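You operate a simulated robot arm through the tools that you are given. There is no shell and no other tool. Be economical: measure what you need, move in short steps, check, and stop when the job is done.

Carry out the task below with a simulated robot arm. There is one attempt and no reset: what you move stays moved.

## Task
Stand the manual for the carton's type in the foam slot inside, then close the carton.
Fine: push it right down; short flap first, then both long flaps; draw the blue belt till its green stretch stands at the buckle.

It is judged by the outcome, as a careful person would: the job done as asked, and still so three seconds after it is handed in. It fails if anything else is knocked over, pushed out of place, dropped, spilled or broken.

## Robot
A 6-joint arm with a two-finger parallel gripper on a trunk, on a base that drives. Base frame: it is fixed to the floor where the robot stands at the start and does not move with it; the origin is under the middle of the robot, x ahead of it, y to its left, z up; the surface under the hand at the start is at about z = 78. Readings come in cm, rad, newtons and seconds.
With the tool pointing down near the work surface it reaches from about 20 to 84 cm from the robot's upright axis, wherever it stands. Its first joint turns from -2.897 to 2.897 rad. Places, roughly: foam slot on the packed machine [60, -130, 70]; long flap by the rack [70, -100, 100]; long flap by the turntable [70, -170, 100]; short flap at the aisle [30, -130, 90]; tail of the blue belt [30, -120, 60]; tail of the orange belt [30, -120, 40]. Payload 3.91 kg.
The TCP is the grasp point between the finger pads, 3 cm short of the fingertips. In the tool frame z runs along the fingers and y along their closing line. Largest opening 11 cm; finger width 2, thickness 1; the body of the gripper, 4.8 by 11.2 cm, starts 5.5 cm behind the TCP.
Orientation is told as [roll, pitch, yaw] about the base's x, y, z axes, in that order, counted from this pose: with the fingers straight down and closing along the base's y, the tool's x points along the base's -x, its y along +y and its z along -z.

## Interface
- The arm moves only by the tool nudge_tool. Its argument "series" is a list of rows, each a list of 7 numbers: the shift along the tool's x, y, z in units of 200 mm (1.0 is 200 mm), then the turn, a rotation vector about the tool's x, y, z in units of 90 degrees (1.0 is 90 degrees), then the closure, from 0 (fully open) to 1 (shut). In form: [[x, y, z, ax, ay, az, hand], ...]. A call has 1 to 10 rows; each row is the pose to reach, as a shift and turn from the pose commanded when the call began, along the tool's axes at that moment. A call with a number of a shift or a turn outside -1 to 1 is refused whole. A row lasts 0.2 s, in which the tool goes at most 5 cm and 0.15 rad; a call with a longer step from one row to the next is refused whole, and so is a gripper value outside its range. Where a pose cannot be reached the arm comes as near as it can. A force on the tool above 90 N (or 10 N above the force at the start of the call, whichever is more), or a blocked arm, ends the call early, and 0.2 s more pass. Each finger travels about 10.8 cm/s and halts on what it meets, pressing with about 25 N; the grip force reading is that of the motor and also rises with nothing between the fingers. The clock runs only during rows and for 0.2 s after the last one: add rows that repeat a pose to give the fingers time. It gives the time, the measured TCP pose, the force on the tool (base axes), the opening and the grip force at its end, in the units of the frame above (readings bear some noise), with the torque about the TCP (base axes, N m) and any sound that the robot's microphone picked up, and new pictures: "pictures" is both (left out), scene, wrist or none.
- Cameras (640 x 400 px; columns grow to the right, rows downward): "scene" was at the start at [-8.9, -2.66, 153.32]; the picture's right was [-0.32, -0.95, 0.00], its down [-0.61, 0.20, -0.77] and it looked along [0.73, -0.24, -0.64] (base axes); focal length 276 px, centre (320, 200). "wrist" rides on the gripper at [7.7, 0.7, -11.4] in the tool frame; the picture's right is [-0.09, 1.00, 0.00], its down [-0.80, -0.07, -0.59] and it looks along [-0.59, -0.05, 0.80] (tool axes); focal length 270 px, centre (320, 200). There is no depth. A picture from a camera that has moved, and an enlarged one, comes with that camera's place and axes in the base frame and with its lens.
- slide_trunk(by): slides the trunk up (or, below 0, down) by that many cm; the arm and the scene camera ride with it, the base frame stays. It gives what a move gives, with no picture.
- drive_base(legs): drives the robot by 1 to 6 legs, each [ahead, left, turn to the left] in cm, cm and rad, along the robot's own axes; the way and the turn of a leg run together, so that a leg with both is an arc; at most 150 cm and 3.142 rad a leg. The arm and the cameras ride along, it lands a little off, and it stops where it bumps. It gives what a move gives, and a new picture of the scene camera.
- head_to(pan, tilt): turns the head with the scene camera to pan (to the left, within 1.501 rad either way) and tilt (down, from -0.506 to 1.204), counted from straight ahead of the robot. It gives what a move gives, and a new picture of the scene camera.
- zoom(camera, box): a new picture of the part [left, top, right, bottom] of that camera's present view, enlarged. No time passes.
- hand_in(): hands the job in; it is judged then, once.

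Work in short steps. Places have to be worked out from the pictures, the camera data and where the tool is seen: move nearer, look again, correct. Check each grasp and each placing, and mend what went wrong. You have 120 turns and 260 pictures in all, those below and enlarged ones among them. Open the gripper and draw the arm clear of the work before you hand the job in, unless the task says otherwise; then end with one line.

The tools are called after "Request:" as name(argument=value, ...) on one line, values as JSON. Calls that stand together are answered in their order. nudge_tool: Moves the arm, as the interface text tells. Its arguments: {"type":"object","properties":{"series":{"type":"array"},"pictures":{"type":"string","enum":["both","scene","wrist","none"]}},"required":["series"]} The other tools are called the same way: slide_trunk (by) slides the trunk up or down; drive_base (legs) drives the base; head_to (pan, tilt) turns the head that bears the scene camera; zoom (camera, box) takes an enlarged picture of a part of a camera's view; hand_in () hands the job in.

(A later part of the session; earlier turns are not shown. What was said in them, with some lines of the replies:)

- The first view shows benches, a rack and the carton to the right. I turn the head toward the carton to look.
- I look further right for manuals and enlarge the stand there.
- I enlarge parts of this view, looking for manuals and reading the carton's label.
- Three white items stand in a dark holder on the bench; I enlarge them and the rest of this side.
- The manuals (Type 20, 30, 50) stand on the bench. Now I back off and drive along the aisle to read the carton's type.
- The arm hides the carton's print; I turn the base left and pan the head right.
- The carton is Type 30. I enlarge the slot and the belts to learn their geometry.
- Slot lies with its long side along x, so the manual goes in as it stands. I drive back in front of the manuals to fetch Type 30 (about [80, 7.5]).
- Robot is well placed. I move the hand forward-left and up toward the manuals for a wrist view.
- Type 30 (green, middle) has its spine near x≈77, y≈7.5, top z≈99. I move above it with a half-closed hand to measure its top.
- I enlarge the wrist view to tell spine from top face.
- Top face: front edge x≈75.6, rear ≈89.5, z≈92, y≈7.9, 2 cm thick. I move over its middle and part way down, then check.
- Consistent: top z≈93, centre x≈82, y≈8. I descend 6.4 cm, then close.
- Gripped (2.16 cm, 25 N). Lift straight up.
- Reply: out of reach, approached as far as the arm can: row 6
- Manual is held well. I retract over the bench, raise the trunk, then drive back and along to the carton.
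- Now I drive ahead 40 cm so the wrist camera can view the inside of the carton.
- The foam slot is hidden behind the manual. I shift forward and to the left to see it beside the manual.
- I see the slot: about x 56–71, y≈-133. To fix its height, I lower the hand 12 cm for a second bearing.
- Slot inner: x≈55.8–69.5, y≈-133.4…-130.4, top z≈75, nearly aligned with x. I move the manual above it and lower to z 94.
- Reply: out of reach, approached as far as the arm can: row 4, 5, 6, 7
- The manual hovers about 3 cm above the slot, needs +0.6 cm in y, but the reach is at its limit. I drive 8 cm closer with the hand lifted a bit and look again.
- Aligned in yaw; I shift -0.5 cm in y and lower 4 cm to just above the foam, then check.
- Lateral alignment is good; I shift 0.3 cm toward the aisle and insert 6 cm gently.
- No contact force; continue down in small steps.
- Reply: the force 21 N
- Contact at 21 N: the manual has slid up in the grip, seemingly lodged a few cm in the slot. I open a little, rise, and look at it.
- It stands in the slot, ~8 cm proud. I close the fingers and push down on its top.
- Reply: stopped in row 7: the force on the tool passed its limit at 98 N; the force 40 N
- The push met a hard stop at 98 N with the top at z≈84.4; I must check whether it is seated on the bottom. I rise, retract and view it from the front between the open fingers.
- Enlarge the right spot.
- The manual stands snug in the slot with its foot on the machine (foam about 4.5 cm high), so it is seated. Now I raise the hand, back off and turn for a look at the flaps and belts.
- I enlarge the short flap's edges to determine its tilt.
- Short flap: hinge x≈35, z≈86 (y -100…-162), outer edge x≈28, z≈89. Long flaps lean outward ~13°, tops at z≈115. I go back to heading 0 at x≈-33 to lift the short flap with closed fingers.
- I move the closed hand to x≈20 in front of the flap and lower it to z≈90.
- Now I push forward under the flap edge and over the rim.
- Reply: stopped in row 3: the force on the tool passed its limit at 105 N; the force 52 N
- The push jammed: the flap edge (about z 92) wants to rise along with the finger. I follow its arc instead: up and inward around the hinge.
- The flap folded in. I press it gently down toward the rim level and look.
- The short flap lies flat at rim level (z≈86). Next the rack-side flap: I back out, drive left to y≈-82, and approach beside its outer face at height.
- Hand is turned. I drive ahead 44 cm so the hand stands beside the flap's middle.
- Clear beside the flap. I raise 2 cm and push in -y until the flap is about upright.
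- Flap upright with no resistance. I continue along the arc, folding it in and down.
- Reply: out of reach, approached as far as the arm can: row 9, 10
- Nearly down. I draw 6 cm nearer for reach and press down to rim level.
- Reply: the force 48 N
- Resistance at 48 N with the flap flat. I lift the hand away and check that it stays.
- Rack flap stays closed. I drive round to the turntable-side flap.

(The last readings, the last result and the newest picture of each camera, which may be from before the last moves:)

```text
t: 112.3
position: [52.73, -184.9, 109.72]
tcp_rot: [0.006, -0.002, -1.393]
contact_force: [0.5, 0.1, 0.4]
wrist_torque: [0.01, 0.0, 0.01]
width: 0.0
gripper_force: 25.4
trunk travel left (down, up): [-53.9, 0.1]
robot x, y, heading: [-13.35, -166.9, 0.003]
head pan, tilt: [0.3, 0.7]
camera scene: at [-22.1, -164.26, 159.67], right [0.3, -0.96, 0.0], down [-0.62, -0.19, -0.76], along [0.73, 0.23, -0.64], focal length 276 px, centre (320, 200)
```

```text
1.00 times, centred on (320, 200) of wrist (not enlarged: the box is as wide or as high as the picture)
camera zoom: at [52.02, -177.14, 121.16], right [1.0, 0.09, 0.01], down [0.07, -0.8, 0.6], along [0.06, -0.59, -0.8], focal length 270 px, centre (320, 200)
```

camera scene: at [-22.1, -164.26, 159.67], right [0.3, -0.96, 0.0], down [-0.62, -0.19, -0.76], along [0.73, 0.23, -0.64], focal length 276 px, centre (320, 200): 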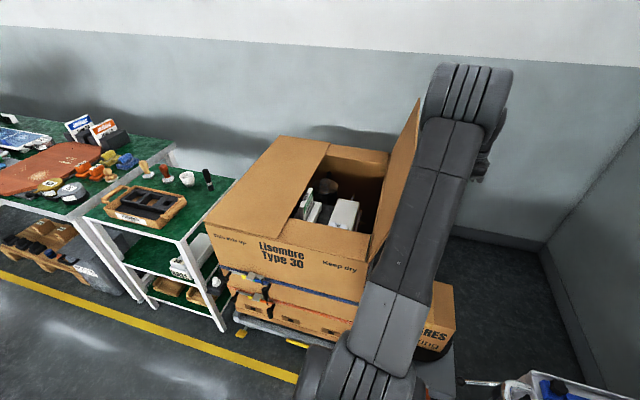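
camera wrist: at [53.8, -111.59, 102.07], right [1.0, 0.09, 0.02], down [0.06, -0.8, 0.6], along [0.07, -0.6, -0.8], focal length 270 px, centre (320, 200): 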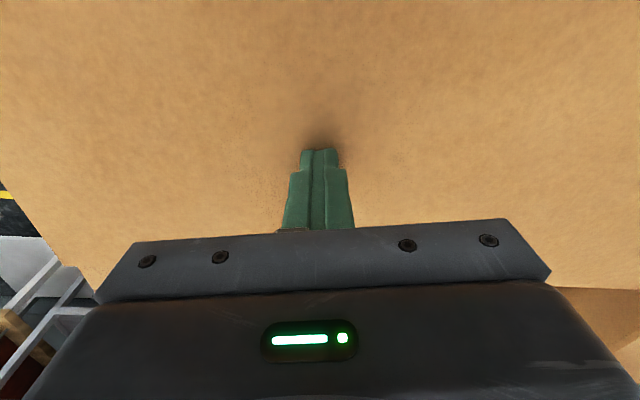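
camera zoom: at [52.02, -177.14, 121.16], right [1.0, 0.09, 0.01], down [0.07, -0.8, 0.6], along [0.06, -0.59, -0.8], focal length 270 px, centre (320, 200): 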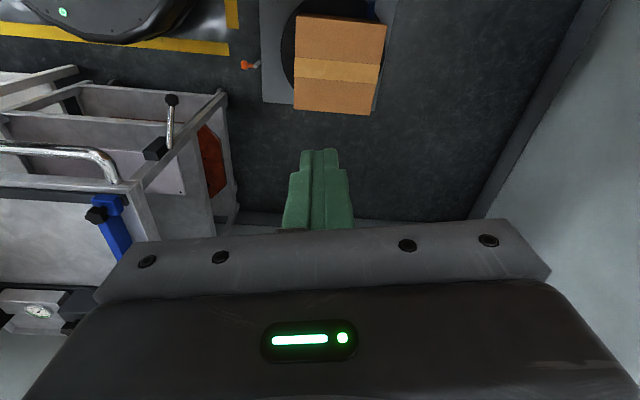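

Hand is outside the second flap. I raise 2 cm and push in +y.

Request:
nudge_tool(series=[[0, 0, -0.1, 0, 0, 0, 1], [0.24, 0.044, -0.1, 0, 0, 0, 1], [0.48, 0.087, -0.1, 0, 0, 0, 1], [0.6, 0.109, -0.1, 0, 0, 0, 1], [0.7, 0.127, -0.1, 0, 0, 0, 1], [0.8, 0.145, -0.1, 0, 0, 0, 1], [0.9, 0.163, -0.1, 0, 0, 0, 1], [0.98, 0.177, -0.1, 0, 0, 0, 1]])

```text
t: 114.1
position: [52.7, -165.08, 111.71]
tcp_rot: [0.005, -0.004, -1.391]
contact_force: [0.8, 0.3, 0.3]
wrist_torque: [0.06, -0.01, -0.02]
width: 0.0
gripper_force: 25.8
trunk travel left (down, up): [-53.9, 0.1]
robot x, y, heading: [-13.64, -166.93, 0.003]
head pan, tilt: [0.3, 0.7]
camera scene: at [-22.11, -164.22, 159.67], right [0.3, -0.95, 0.0], down [-0.62, -0.19, -0.76], along [0.73, 0.23, -0.64], focal length 276 px, centre (320, 200)
camera wrist: at [51.99, -157.24, 123.27], right [1.0, 0.09, 0.01], down [0.07, -0.8, 0.6], along [0.06, -0.59, -0.8], focal length 270 px, centre (320, 200)
```

scene: 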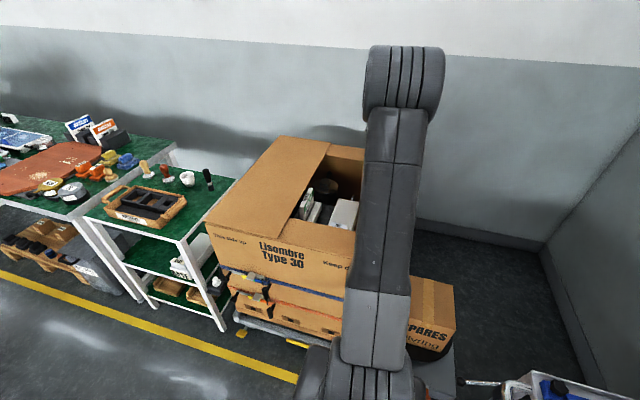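
wrist: 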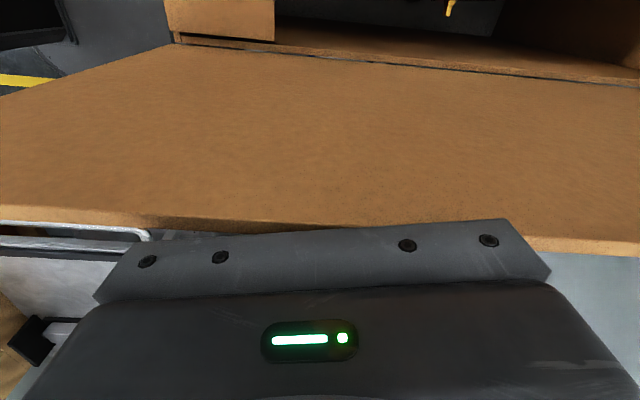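

The flap is near upright. I continue along its arc inward and down.

Request:
nudge_tool(series=[[0.123, 0.022, 0.01, 0, 0, 0, 1], [0.246, 0.045, 0.04, 0, 0, 0, 1], [0.374, 0.068, 0.08, 0, 0, 0, 1], [0.502, 0.091, 0.13, 0, 0, 0, 1], [0.625, 0.113, 0.19, 0, 0, 0, 1], [0.738, 0.134, 0.275, 0, 0, 0, 1], [0.851, 0.154, 0.36, 0, 0, 0, 1], [0.935, 0.169, 0.46, 0, 0, 0, 1], [0.985, 0.18, 0.58, 0, 0, 0, 1], [0.99, 0.181, 0.73, 0, 0, 0, 1]])

```text
t: 116.3
position: [52.91, -144.9, 96.92]
tcp_rot: [0.005, -0.005, -1.393]
contact_force: [-0.4, -0.3, -1.3]
wrist_torque: [0.02, 0.0, 0.0]
width: 0.0
gripper_force: 24.6
trunk travel left (down, up): [-53.9, 0.1]
robot x, y, heading: [-13.18, -166.52, 0.003]
head pan, tilt: [0.3, 0.7]
camera scene: at [-22.05, -164.22, 159.68], right [0.3, -0.95, 0.0], down [-0.62, -0.19, -0.76], along [0.73, 0.23, -0.64], focal length 276 px, centre (320, 200)
camera wrist: at [52.22, -137.09, 108.46], right [1.0, 0.09, 0.01], down [0.07, -0.8, 0.6], along [0.06, -0.59, -0.8], focal length 270 px, centre (320, 200)
```

scene: 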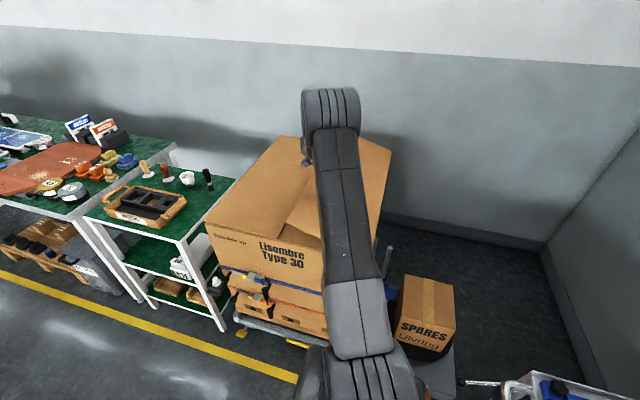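
wrist: 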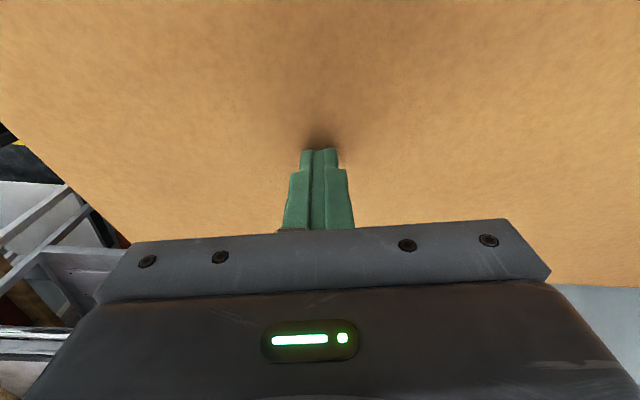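

Almost closed; I press straight down to rim level, then lift away.

Request:
nudge_tool(series=[[0.03, 0, 0.1, 0, 0, 0, 1], [0.05, 0, 0.2, 0, 0, 0, 1], [0.05, 0, 0.27, 0, 0, 0, 1], [0.05, 0, 0.33, 0, 0, 0, 1], [0.05, 0, 0.36, 0, 0, 0, 1]], pictures="none")

Request:
nudge_tool(series=[[0, 0, -0.2, 0, 0, 0, 1], [0, 0, -0.4, 0, 0, 0, 1], [0, 0, -0.6, 0, 0, 0, 1], [0, 0, -0.8, 0, 0, 0, 1], [0, 0, -1.0, 0, 0, 0, 1]])

```text
t: 117.5
position: [52.66, -143.91, 90.64]
tcp_rot: [0.016, -0.002, -1.39]
contact_force: [-3.5, 0.5, 49.9]
wrist_torque: [-0.2, 0.21, -0.27]
width: 0.0
gripper_force: 24.9
trunk travel left (down, up): [-53.9, 0.1]
robot x, y, heading: [-13.07, -167.28, 0.002]
head pan, tilt: [0.3, 0.7]
```

```text
t: 118.7
position: [52.52, -143.94, 109.97]
tcp_rot: [0.006, -0.005, -1.392]
contact_force: [0.5, -0.1, 0.4]
wrist_torque: [-0.02, -0.03, -0.01]
width: 0.02
gripper_force: 25.3
trunk travel left (down, up): [-53.9, 0.1]
robot x, y, heading: [-13.24, -166.51, 0.003]
head pan, tilt: [0.3, 0.7]
camera scene: at [-22.18, -164.26, 159.66], right [0.3, -0.95, 0.0], down [-0.61, -0.19, -0.77], along [0.73, 0.23, -0.64], focal length 276 px, centre (320, 200)
camera wrist: at [51.72, -136.18, 121.43], right [1.0, 0.09, 0.0], down [0.07, -0.8, 0.6], along [0.06, -0.59, -0.8], focal length 270 px, centre (320, 200)
```

scene: 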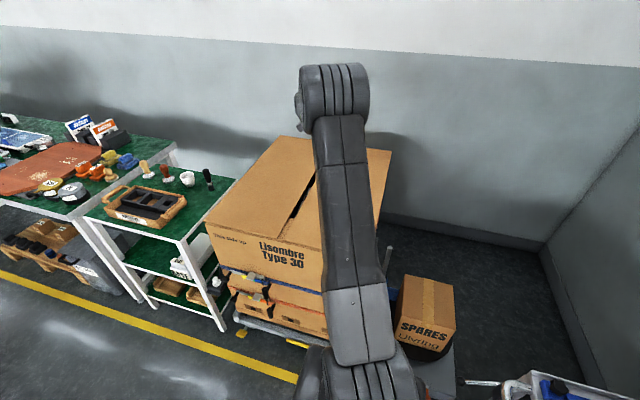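
wrist: 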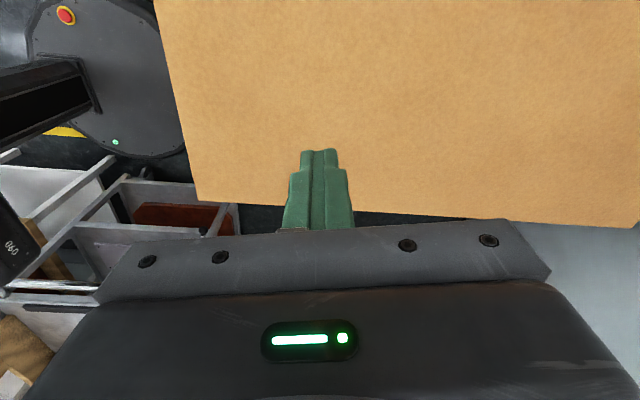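

Carton flaps are closed. Now I back off and go to the aisle face to inspect the blue belt, turning the hand's yaw back.

Request:
drive_base(legs=[[-40, 0, 0], [0, 35, 0]])

Request:
nudge_tool(series=[[0, 0, 0, 0, 0, -0.09, 1], [0, 0, 0, 0, 0, -0.18, 1], [0, 0, 0, 0, 0, -0.27, 1], [0, 0, 0, 0, 0, -0.36, 1], [0, 0, 0, 0, 0, -0.45, 1], [0, 0, 0, 0, 0, -0.54, 1], [0, 0, 0, 0, 0, -0.63, 1], [0, 0, 0, 0, 0, -0.72, 0.5], [0, 0, 0, 0, 0, -0.81, 0], [0, 0, 0, 0, 0, -0.886, 0]], pictures="none")

Request:
head_to(pan=0.0, tilt=0.8)

```text
t: 123.0
position: [12.77, -109.0, 109.87]
tcp_rot: [0.006, -0.004, -1.387]
contact_force: [0.0, -0.6, -0.9]
wrist_torque: [0.03, -0.01, 0.01]
width: 0.0
gripper_force: 25.0
trunk travel left (down, up): [-53.9, 0.1]
robot x, y, heading: [-53.02, -132.23, 0.003]
head pan, tilt: [0.3, 0.7]
camera scene: at [-61.72, -129.63, 159.67], right [0.3, -0.95, 0.0], down [-0.61, -0.19, -0.76], along [0.73, 0.23, -0.64], focal length 276 px, centre (320, 200)
```

scene: 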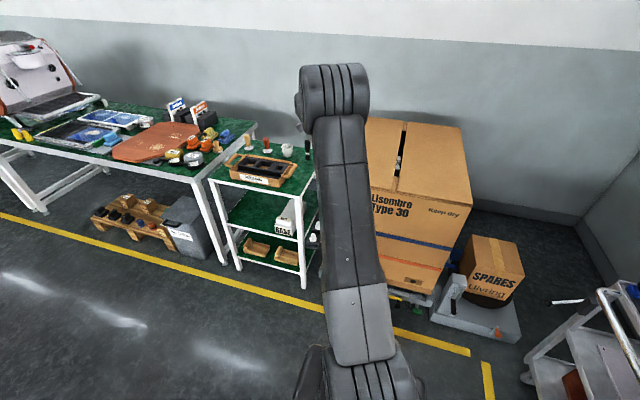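

```text
t: 125.2
position: [12.84, -109.14, 109.81]
tcp_rot: [-0.001, -0.004, 0.006]
contact_force: [0.4, 0.6, -0.5]
wrist_torque: [-0.02, -0.02, -0.01]
width: 11.0
gripper_force: 0.1
trunk travel left (down, up): [-53.9, 0.1]
robot x, y, heading: [-52.45, -132.35, 0.005]
head pan, tilt: [0.3, 0.7]
```

```text
t: 126.0
position: [12.86, -109.15, 109.89]
tcp_rot: [-0.002, -0.004, 0.004]
contact_force: [-1.5, 0.4, -0.2]
wrist_torque: [-0.02, -0.04, -0.02]
width: 11.0
gripper_force: 0.1
trunk travel left (down, up): [-53.9, 0.1]
robot x, y, heading: [-52.82, -131.97, 0.007]
head pan, tilt: [0.0, 0.799]
camera scene: at [-61.76, -132.21, 158.85], right [0.01, -1.0, 0.0], down [-0.72, 0.0, -0.7], along [0.7, 0.0, -0.72], focal length 276 px, centre (320, 200)
```

scene: 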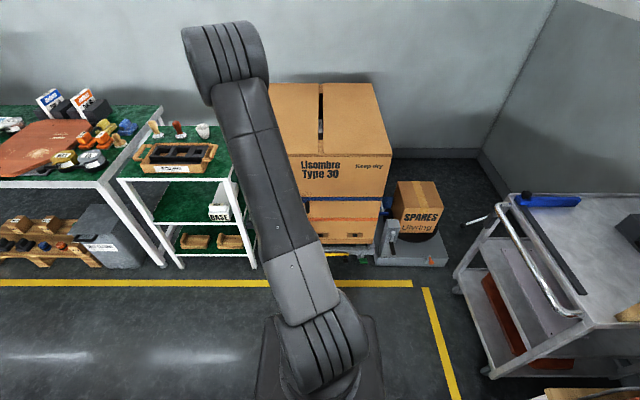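

I lower the trunk 35 cm so the wrist camera can look at the belt closely.

Request:
slide_trunk(by=-35)

Request:
nudge_tool(series=[[-0.1, -0.2, 0, 0, 0, 0, 0], [-0.2, -0.4, 0, 0, 0, 0, 0]])

Request:
zoom(camera="wrist", box=[160, 60, 480, 260])

```text
t: 129.4
position: [12.79, -109.13, 74.94]
tcp_rot: [-0.002, -0.005, 0.003]
contact_force: [-0.4, 1.2, -0.5]
wrist_torque: [0.01, 0.03, -0.01]
width: 10.99
gripper_force: 0.1
trunk travel left (down, up): [-18.9, 35.1]
robot x, y, heading: [-52.74, -132.44, 0.003]
head pan, tilt: [0.0, 0.799]
```

```text
t: 130.0
position: [16.65, -117.09, 75.04]
tcp_rot: [-0.003, -0.005, 0.006]
contact_force: [0.3, 0.8, -0.6]
wrist_torque: [-0.02, -0.05, -0.01]
width: 11.01
gripper_force: 0.1
trunk travel left (down, up): [-18.9, 35.1]
robot x, y, heading: [-52.62, -132.18, 0.004]
head pan, tilt: [0.0, 0.799]
camera scene: at [-61.77, -132.19, 123.85], right [0.01, -1.0, 0.0], down [-0.72, 0.0, -0.7], along [0.7, 0.0, -0.72], focal length 276 px, centre (320, 200)
camera wrist: at [8.91, -116.43, 86.51], right [0.08, 1.0, 0.0], down [0.8, -0.07, 0.6], along [0.6, -0.05, -0.8], focal length 270 px, centre (320, 200)
```

scene: 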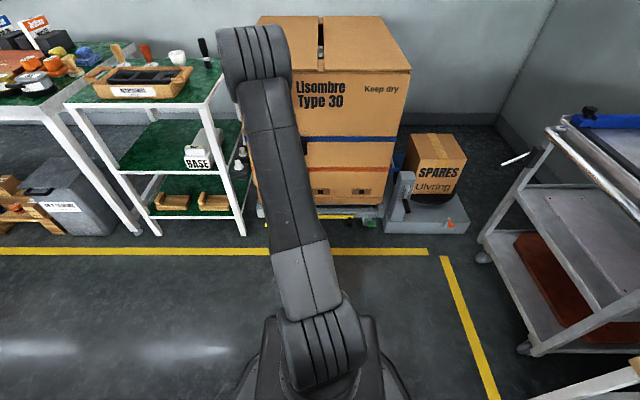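
wrist: 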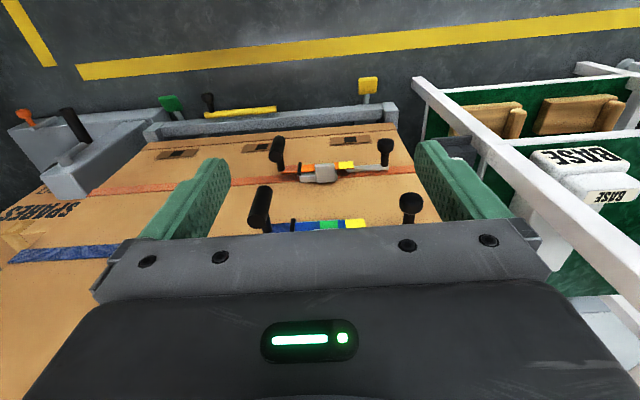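

```text
2.00 times, centred on (320, 160) of wrist
camera zoom: at [8.91, -116.43, 86.51], right [0.08, 1.0, 0.0], down [0.8, -0.07, 0.6], along [0.6, -0.05, -0.8], focal length 541 px, centre (320, 280)
```

zoom: 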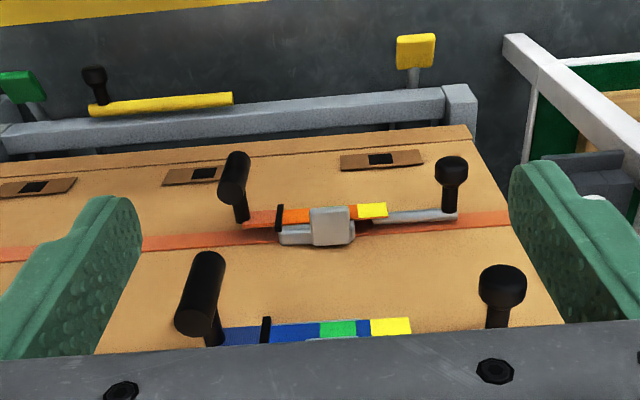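

Blue strip shows handle, blue, green, blue, yellow from left. I raise the hand 8 cm to see the blue buckle itself.

Request:
nudge_tool(series=[[0, 0, -0.2, 0, 0, 0, 0], [0, 0, -0.4, 0, 0, 0, 0]], pictures="none")

Request:
zoom(camera="wrist", box=[220, 125, 440, 245])

```text
t: 130.6
position: [16.65, -117.16, 82.94]
tcp_rot: [-0.002, -0.004, 0.005]
contact_force: [-0.1, -0.2, 0.4]
wrist_torque: [-0.03, -0.01, -0.03]
width: 11.04
gripper_force: 0.1
trunk travel left (down, up): [-18.9, 35.1]
robot x, y, heading: [-52.57, -132.42, 0.01]
head pan, tilt: [0.0, 0.799]
```

```text
2.91 times, centred on (330, 185) of wrist
camera zoom: at [8.98, -116.44, 94.44], right [0.08, 1.0, 0.0], down [0.8, -0.07, 0.6], along [0.6, -0.05, -0.8], focal length 786 px, centre (291, 244)
```

zoom: 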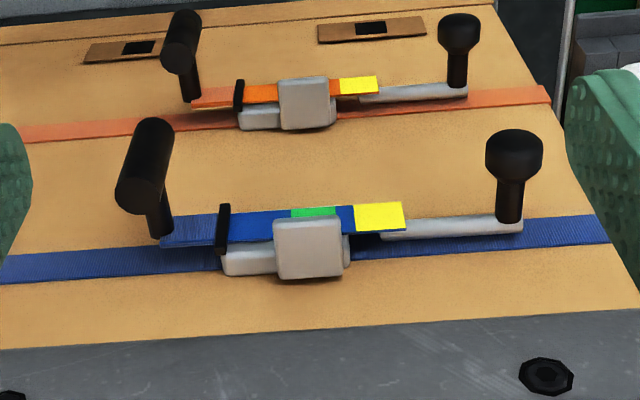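

I enlarge the blue buckle more to understand its parts.

Request:
zoom(camera="wrist", box=[260, 180, 370, 230])

Request:
zoom(camera="wrist", box=[310, 160, 420, 230])

```text
5.82 times, centred on (315, 205) of wrist
camera zoom: at [8.98, -116.44, 94.44], right [0.08, 1.0, 0.0], down [0.8, -0.07, 0.6], along [0.6, -0.05, -0.8], focal length 1573 px, centre (349, 171)
```

zoom: 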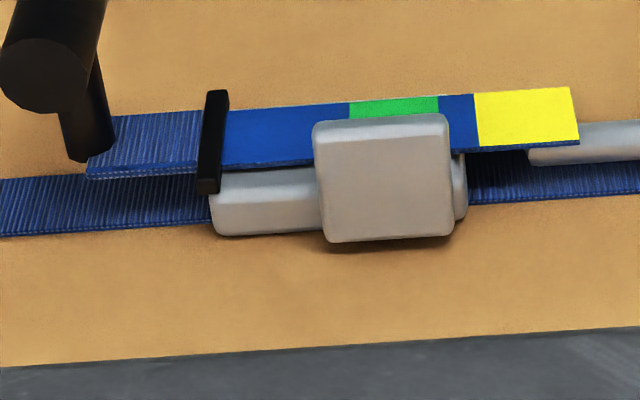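

```text
5.71 times, centred on (365, 195) of wrist
camera zoom: at [8.98, -116.44, 94.44], right [0.08, 1.0, 0.0], down [0.8, -0.07, 0.6], along [0.6, -0.05, -0.8], focal length 1544 px, centre (63, 229)
```

zoom: 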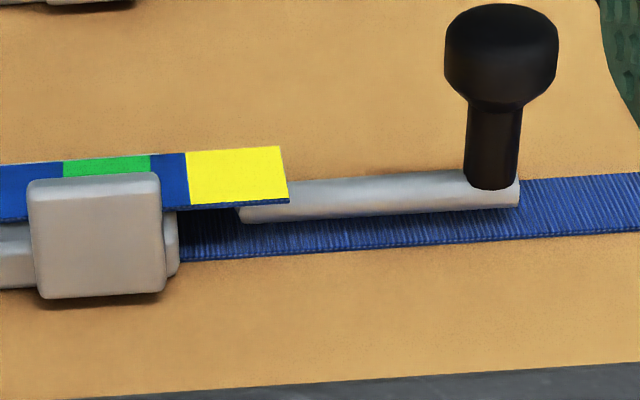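

The textured tail runs from the handle through the black ring of the buckle; the marked stretch (blue, green, yellow) lies beyond it, so green must be drawn ~4.7 cm toward -y to the ring. The handle is a vertical cylinder at about [28, -125], z 58–64. I drive 8 cm nearer and align above it.

Request:
drive_base(legs=[[8, -4, 0]])

Request:
zoom(camera="wrist", box=[160, 60, 480, 260])

```text
t: 131.7
position: [24.66, -121.17, 82.93]
tcp_rot: [-0.002, -0.005, 0.004]
contact_force: [-0.5, -0.3, -0.1]
wrist_torque: [0.02, -0.01, 0.0]
width: 10.99
gripper_force: 0.1
trunk travel left (down, up): [-18.9, 35.1]
robot x, y, heading: [-45.03, -136.0, 0.003]
head pan, tilt: [0.0, 0.799]
camera scene: at [-53.69, -136.22, 123.84], right [0.01, -1.0, 0.0], down [-0.72, 0.0, -0.7], along [0.7, 0.0, -0.72], focal length 276 px, centre (320, 200)
```

scene: 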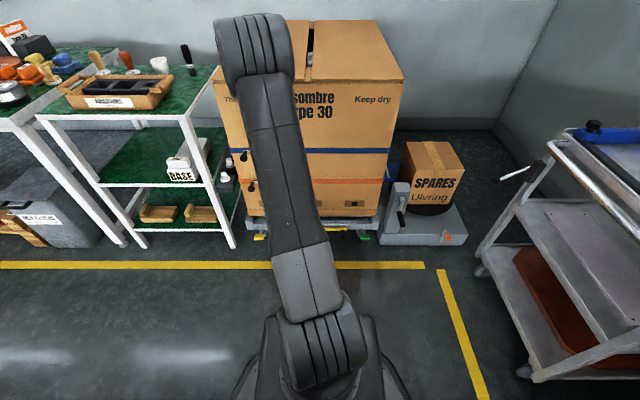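

```text
2.00 times, centred on (320, 160) of wrist
camera zoom: at [17.06, -120.48, 94.44], right [0.08, 1.0, 0.0], down [0.8, -0.07, 0.6], along [0.6, -0.05, -0.8], focal length 541 px, centre (320, 280)
```

zoom: 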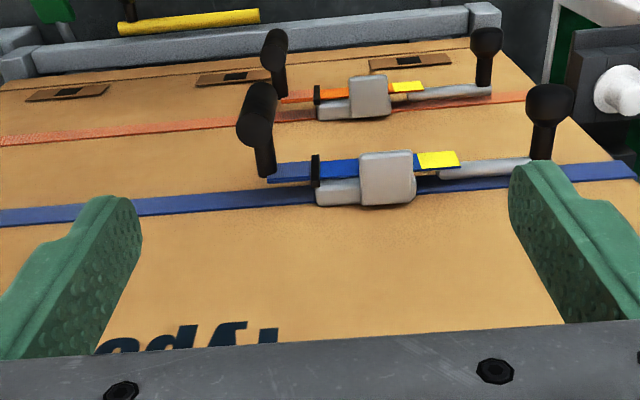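

Handle top is at about [28.4, -125.2, 64]. I align above it with a 6 cm opening and lower to z 69.

Request:
nudge_tool(series=[[-0.1, -0.1, 0, 0, 0, 0, 0.3], [-0.182, -0.2, 0, 0, 0, 0, 0.45], [-0.182, -0.2, 0.2, 0, 0, 0, 0.45], [-0.182, -0.2, 0.4, 0, 0, 0, 0.45], [-0.182, -0.2, 0.6, 0, 0, 0, 0.45], [-0.182, -0.2, 0.68, 0, 0, 0, 0.45]], pictures="wrist")

```text
t: 133.1
position: [28.58, -125.35, 69.08]
tcp_rot: [-0.004, -0.005, 0.005]
contact_force: [-0.6, 0.2, -0.2]
wrist_torque: [0.01, 0.01, 0.0]
width: 6.06
gripper_force: 0.2
trunk travel left (down, up): [-18.9, 35.1]
robot x, y, heading: [-44.71, -136.39, -0.001]
head pan, tilt: [0.0, 0.799]
camera wrist: at [20.84, -124.59, 80.63], right [0.08, 1.0, 0.0], down [0.8, -0.07, 0.6], along [0.6, -0.05, -0.8], focal length 270 px, centre (320, 200)
```

wrist: 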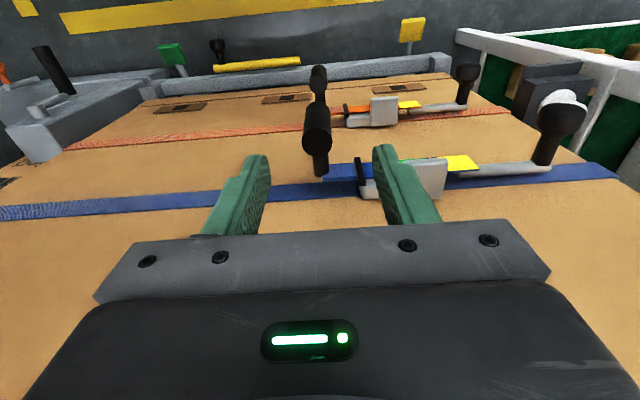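

Handle lies centred between the fingers. Descend 7.5 cm and close.

Request:
nudge_tool(series=[[0, 0, 0.2, 0, 0, 0, 0.45], [0, 0, 0.375, 0, 0, 0, 0.45], [0, 0, 0.375, 0, 0, 0, 0.65], [0, 0, 0.375, 0, 0, 0, 0.8], [0, 0, 0.375, 0, 0, 0, 0.95], [0, 0, 0.375, 0, 0, 0, 0.95]], pictures="wrist")

Request:
zoom(camera="wrist", box=[260, 110, 460, 235])

```text
t: 134.5
position: [28.4, -125.48, 62.01]
tcp_rot: [-0.001, -0.007, 0.001]
contact_force: [-0.8, -17.8, 2.2]
wrist_torque: [0.04, 0.01, -0.14]
width: 2.1
gripper_force: 45.2
trunk travel left (down, up): [-18.9, 35.1]
robot x, y, heading: [-44.77, -136.38, 0.004]
head pan, tilt: [0.0, 0.799]
camera wrist: at [20.69, -124.74, 73.39], right [0.09, 1.0, 0.0], down [0.8, -0.07, 0.6], along [0.6, -0.05, -0.8], focal length 270 px, centre (320, 200)
```

wrist: 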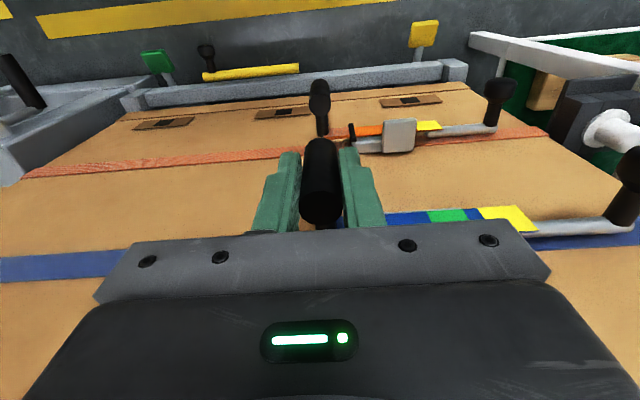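

```text
3.20 times, centred on (360, 172) of wrist
camera zoom: at [20.69, -124.74, 73.39], right [0.09, 1.0, 0.0], down [0.8, -0.07, 0.6], along [0.6, -0.05, -0.8], focal length 865 px, centre (192, 288)
```

zoom: 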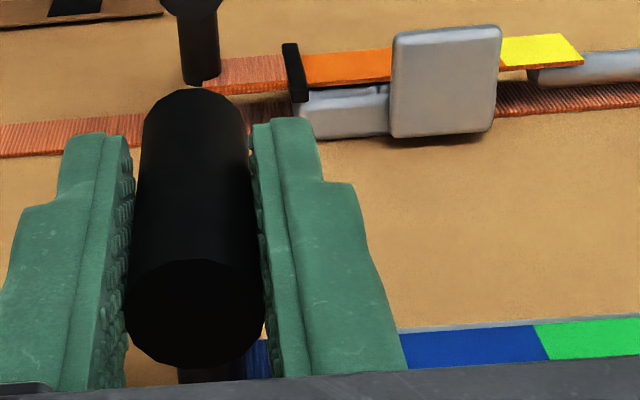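

Handle held (2.1 cm). I draw it 3 cm in -y and look.

Request:
nudge_tool(series=[[0, -0.04, 0, 0, 0, 0, 0.97], [0, -0.08, 0, 0, 0, 0, 0.97], [0, -0.12, 0, 0, 0, 0, 0.97], [0, -0.15, 0, 0, 0, 0, 0.97]], pictures="wrist")

Request:
zoom(camera="wrist", box=[330, 170, 530, 240])

```text
t: 135.5
position: [28.33, -128.07, 61.88]
tcp_rot: [-0.002, -0.005, 0.003]
contact_force: [-10.9, 4.2, 0.4]
wrist_torque: [0.28, -0.91, 0.05]
width: 2.09
gripper_force: 45.1
trunk travel left (down, up): [-18.9, 35.1]
robot x, y, heading: [-44.95, -136.01, 0.004]
head pan, tilt: [0.0, 0.799]
camera wrist: at [20.72, -127.4, 73.4], right [0.08, 1.0, 0.0], down [0.8, -0.07, 0.6], along [0.6, -0.05, -0.8], focal length 270 px, centre (320, 200)
```

wrist: 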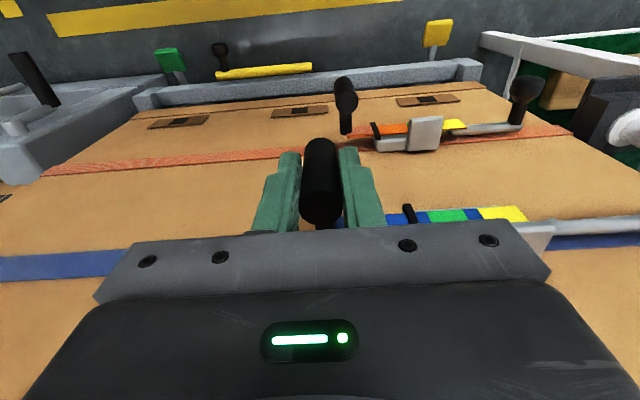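

```text
3.20 times, centred on (430, 205) of wrist
camera zoom: at [20.72, -127.4, 73.4], right [0.08, 1.0, 0.0], down [0.8, -0.07, 0.6], along [0.6, -0.05, -0.8], focal length 865 px, centre (-32, 184)
```

zoom: 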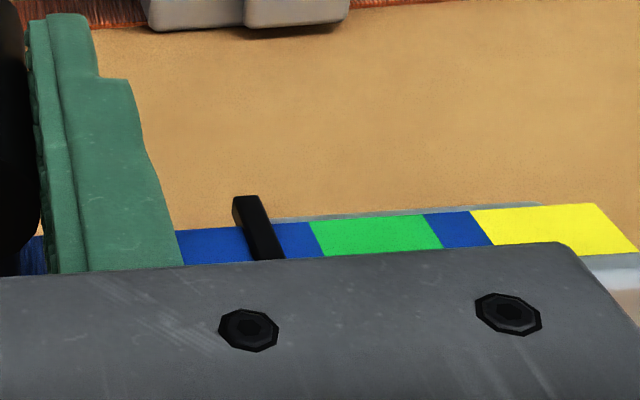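

The green is approaching the black ring, ~2 cm left. I draw 2 cm more.

Request:
nudge_tool(series=[[0, -0.03, 0, 0, 0, 0, 0.97], [0, -0.06, 0, 0, 0, 0, 0.97], [0, -0.09, 0, 0, 0, 0, 0.97], [0, -0.1, 0, 0, 0, 0, 0.97]], pictures="none")

Request:
zoom(camera="wrist", box=[330, 170, 530, 240])

```text
t: 136.5
position: [28.37, -130.1, 61.93]
tcp_rot: [-0.002, -0.004, 0.004]
contact_force: [-22.3, 7.5, 2.2]
wrist_torque: [0.26, 1.18, 0.09]
width: 2.11
gripper_force: 45.0
trunk travel left (down, up): [-18.9, 35.1]
robot x, y, heading: [-44.83, -136.19, 0.008]
head pan, tilt: [0.0, 0.799]
```

```text
3.20 times, centred on (430, 205) of wrist
camera zoom: at [20.73, -129.36, 73.39], right [0.08, 1.0, 0.0], down [0.8, -0.07, 0.6], along [0.6, -0.05, -0.8], focal length 865 px, centre (-32, 184)
```

zoom: 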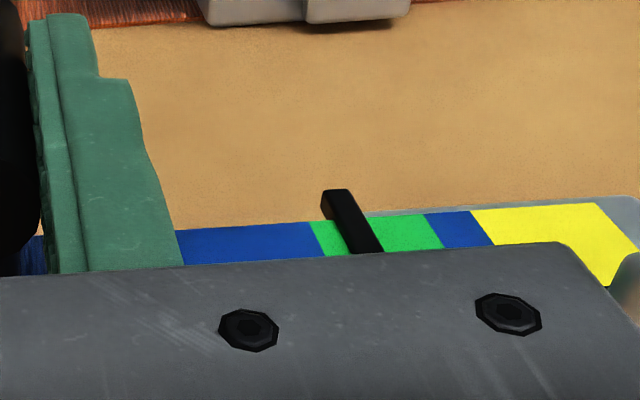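

The ring now stands over the green, slightly short of its middle. I draw 0.3 cm more, then open the hand and check.

Request:
nudge_tool(series=[[0, -0.015, 0, 0, 0, 0, 0.97], [0, -0.015, 0, 0, 0, 0, 0.97], [0, -0.015, 0, 0, 0, 0, 0.97]], pictures="none")

Request:
nudge_tool(series=[[0, -0.015, 0, 0, 0, 0, 0.8], [0, 0, 0, 0, 0, 0, 0.5], [0, 0, 0, 0, 0, 0, 0.45], [0, 0, -0.2, 0, 0, 0, 0.45], [0, 0, -0.4, 0, 0, 0, 0.45], [0.1, 0.1, -0.6, 0, 0, 0, 0.45], [0.3, 0.2, -0.8, 0, 0, 0, 0.3], [0.5, 0.3, -0.9, 0, 0, 0, 0]], pictures="wrist")

Request:
zoom(camera="wrist", box=[250, 110, 450, 235])

```text
t: 137.3
position: [28.41, -130.53, 61.93]
tcp_rot: [-0.002, -0.005, 0.004]
contact_force: [-27.9, 9.0, 1.7]
wrist_torque: [0.27, 0.31, 0.06]
width: 2.12
gripper_force: 45.4
trunk travel left (down, up): [-18.9, 35.1]
robot x, y, heading: [-44.62, -136.52, 0.006]
head pan, tilt: [0.0, 0.799]
```

```text
refused: row 7 steps farther than a row can; nothing moved
```

```text
3.20 times, centred on (350, 172) of wrist
camera zoom: at [20.72, -129.69, 73.38], right [0.08, 1.0, 0.0], down [0.8, -0.07, 0.6], along [0.6, -0.05, -0.8], focal length 865 px, centre (224, 288)
```

zoom: 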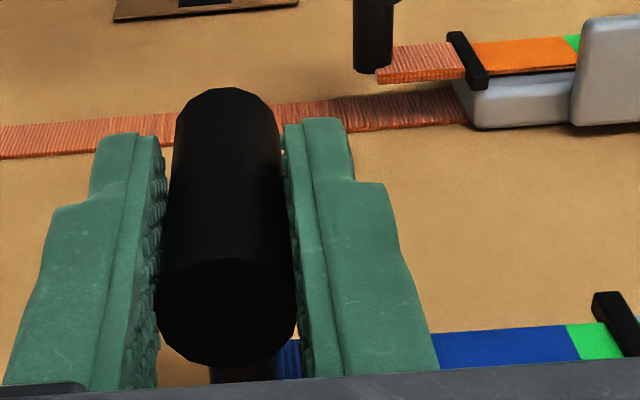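

The release row was too long a step; I repeat it gently: open, then straight up.

Request:
nudge_tool(series=[[0, 0, 0, 0, 0, 0, 0.8], [0, 0, 0, 0, 0, 0, 0.55], [0, 0, 0, 0, 0, 0, 0.45], [0, 0, -0.2, 0, 0, 0, 0.45], [0, 0, -0.4, 0, 0, 0, 0.45], [0.1, 0.1, -0.55, 0, 0, 0, 0.45], [0.2, 0.2, -0.7, 0, 0, 0, 0.3], [0.35, 0.3, -0.8, 0, 0, 0, 0], [0.5, 0.4, -0.9, 0, 0, 0, 0]], pictures="wrist")

Request:
zoom(camera="wrist", box=[220, 125, 440, 245])

```text
t: 139.3
position: [18.28, -122.68, 79.91]
tcp_rot: [-0.003, -0.006, 0.003]
contact_force: [-0.3, -0.3, 0.4]
wrist_torque: [0.03, 0.01, -0.01]
width: 11.0
gripper_force: 0.1
trunk travel left (down, up): [-18.9, 35.1]
robot x, y, heading: [-44.93, -136.0, 0.005]
head pan, tilt: [0.0, 0.799]
camera wrist: at [10.71, -121.84, 91.28], right [0.09, 1.0, 0.0], down [0.8, -0.07, 0.6], along [0.6, -0.05, -0.8], focal length 270 px, centre (320, 200)
```

wrist: 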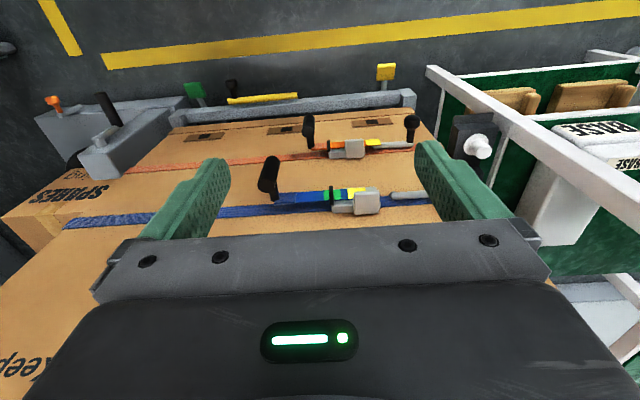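

```text
2.91 times, centred on (330, 185) of wrist
camera zoom: at [10.71, -121.84, 91.28], right [0.09, 1.0, 0.0], down [0.8, -0.07, 0.6], along [0.6, -0.05, -0.8], focal length 786 px, centre (291, 244)
```

zoom: 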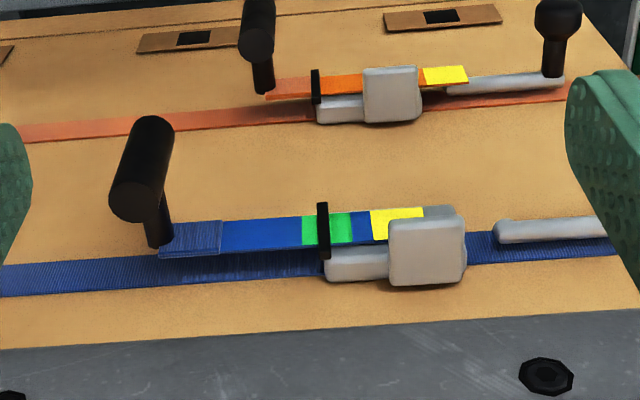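

After release the ring stands in the middle of the green. I drive back clear and take a final look at the whole.

Request:
drive_base(legs=[[-25, 0, 0], [0, 0, 0.6]])

Request:
head_to(pan=-0.7, tilt=0.5)

Request:
zoom(camera="scene", box=[200, 80, 440, 280])

```text
t: 142.8
position: [-24.93, -89.7, 79.91]
tcp_rot: [0.0, -0.005, 0.595]
contact_force: [-0.2, 0.6, 0.0]
wrist_torque: [0.02, 0.0, 0.02]
width: 11.0
gripper_force: 0.0
trunk travel left (down, up): [-18.9, 35.1]
robot x, y, heading: [-69.76, -136.38, 0.595]
head pan, tilt: [0.0, 0.799]
camera scene: at [-77.18, -141.35, 123.85], right [0.56, -0.83, 0.0], down [-0.59, -0.4, -0.7], along [0.58, 0.39, -0.72], focal length 276 px, centre (320, 200)
```

scene: 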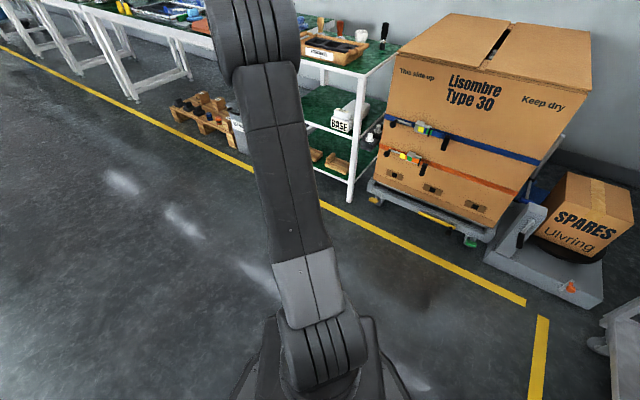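

```text
t: 143.8
position: [-25.12, -89.7, 79.88]
tcp_rot: [-0.002, -0.005, 0.595]
contact_force: [0.2, -0.3, -0.1]
wrist_torque: [0.0, 0.01, 0.0]
width: 11.0
gripper_force: 0.0
trunk travel left (down, up): [-18.9, 35.1]
robot x, y, heading: [-69.95, -136.58, 0.598]
head pan, tilt: [-0.7, 0.499]
camera scene: at [-74.79, -146.81, 126.44], right [-0.1, -0.99, 0.0], down [-0.48, 0.05, -0.88], along [0.87, -0.09, -0.48], focal length 276 px, centre (320, 200)
```

scene: 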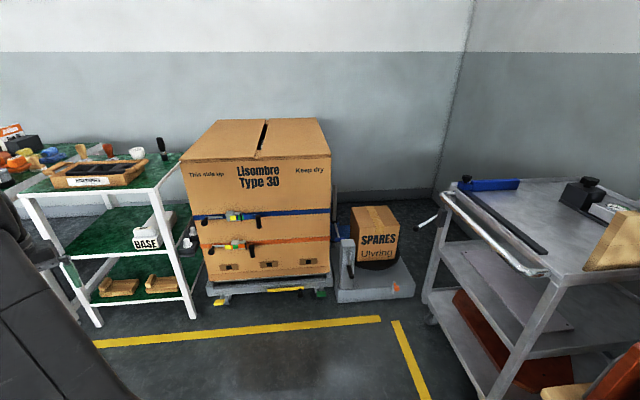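

```text
2.00 times, centred on (320, 180) of scene
camera zoom: at [-74.79, -146.81, 126.44], right [-0.1, -0.99, 0.0], down [-0.48, 0.05, -0.88], along [0.87, -0.09, -0.48], focal length 551 px, centre (320, 240)
```

zoom: 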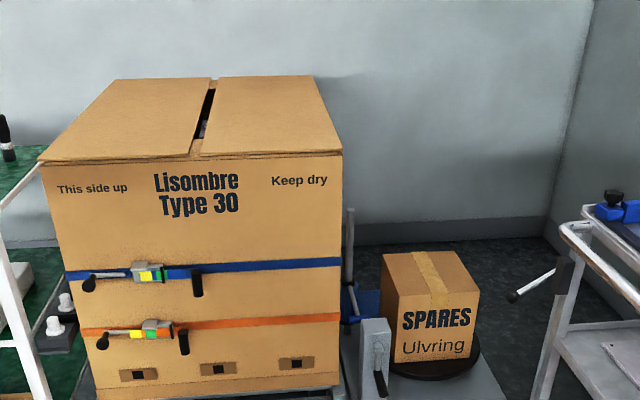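

Everything looks in order; I enlarge the flap edge and the blue buckle for a last check.

Request:
zoom(camera="scene", box=[175, 110, 335, 175])

Request:
zoom(camera="scene", box=[185, 200, 281, 260])

```text
4.00 times, centred on (255, 142) of scene
camera zoom: at [-74.79, -146.81, 126.44], right [-0.1, -0.99, 0.0], down [-0.48, 0.05, -0.88], along [0.87, -0.09, -0.48], focal length 1102 px, centre (580, 430)
```

zoom: 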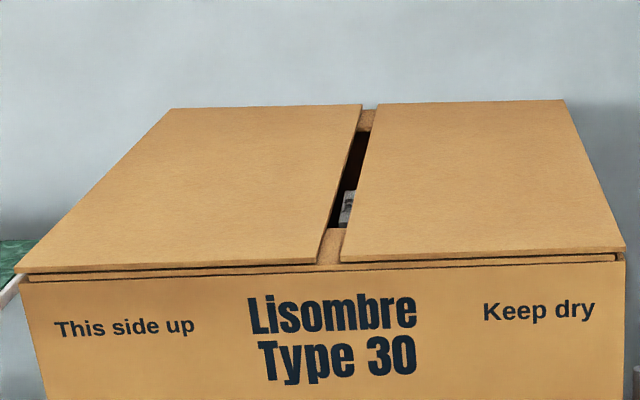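

```text
6.67 times, centred on (233, 230) of scene
camera zoom: at [-74.79, -146.81, 126.44], right [-0.1, -0.99, 0.0], down [-0.48, 0.05, -0.88], along [0.87, -0.09, -0.48], focal length 1837 px, centre (900, 0)
```

zoom: 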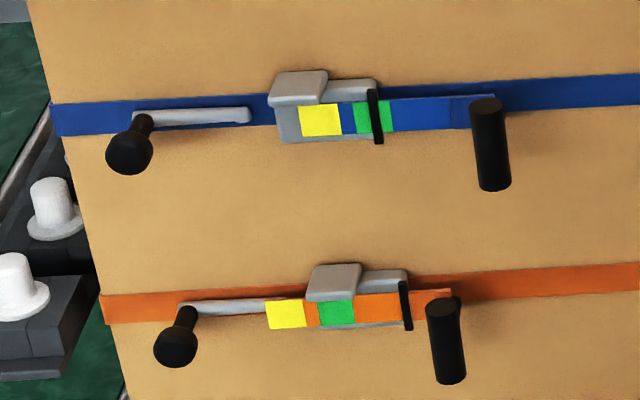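

The flaps lie flat, the buckle's bar is centred on the green, the arm is clear and the hand is open. I hand it in.

Request:
hand_in()

```text
The job is handed in.
```

I stood the Type 30 manual in the foam slot and pushed it to a hard stop. Then I closed the short flap and both long flaps, and drew the blue belt until its green stretch stood at the black bar of the buckle.
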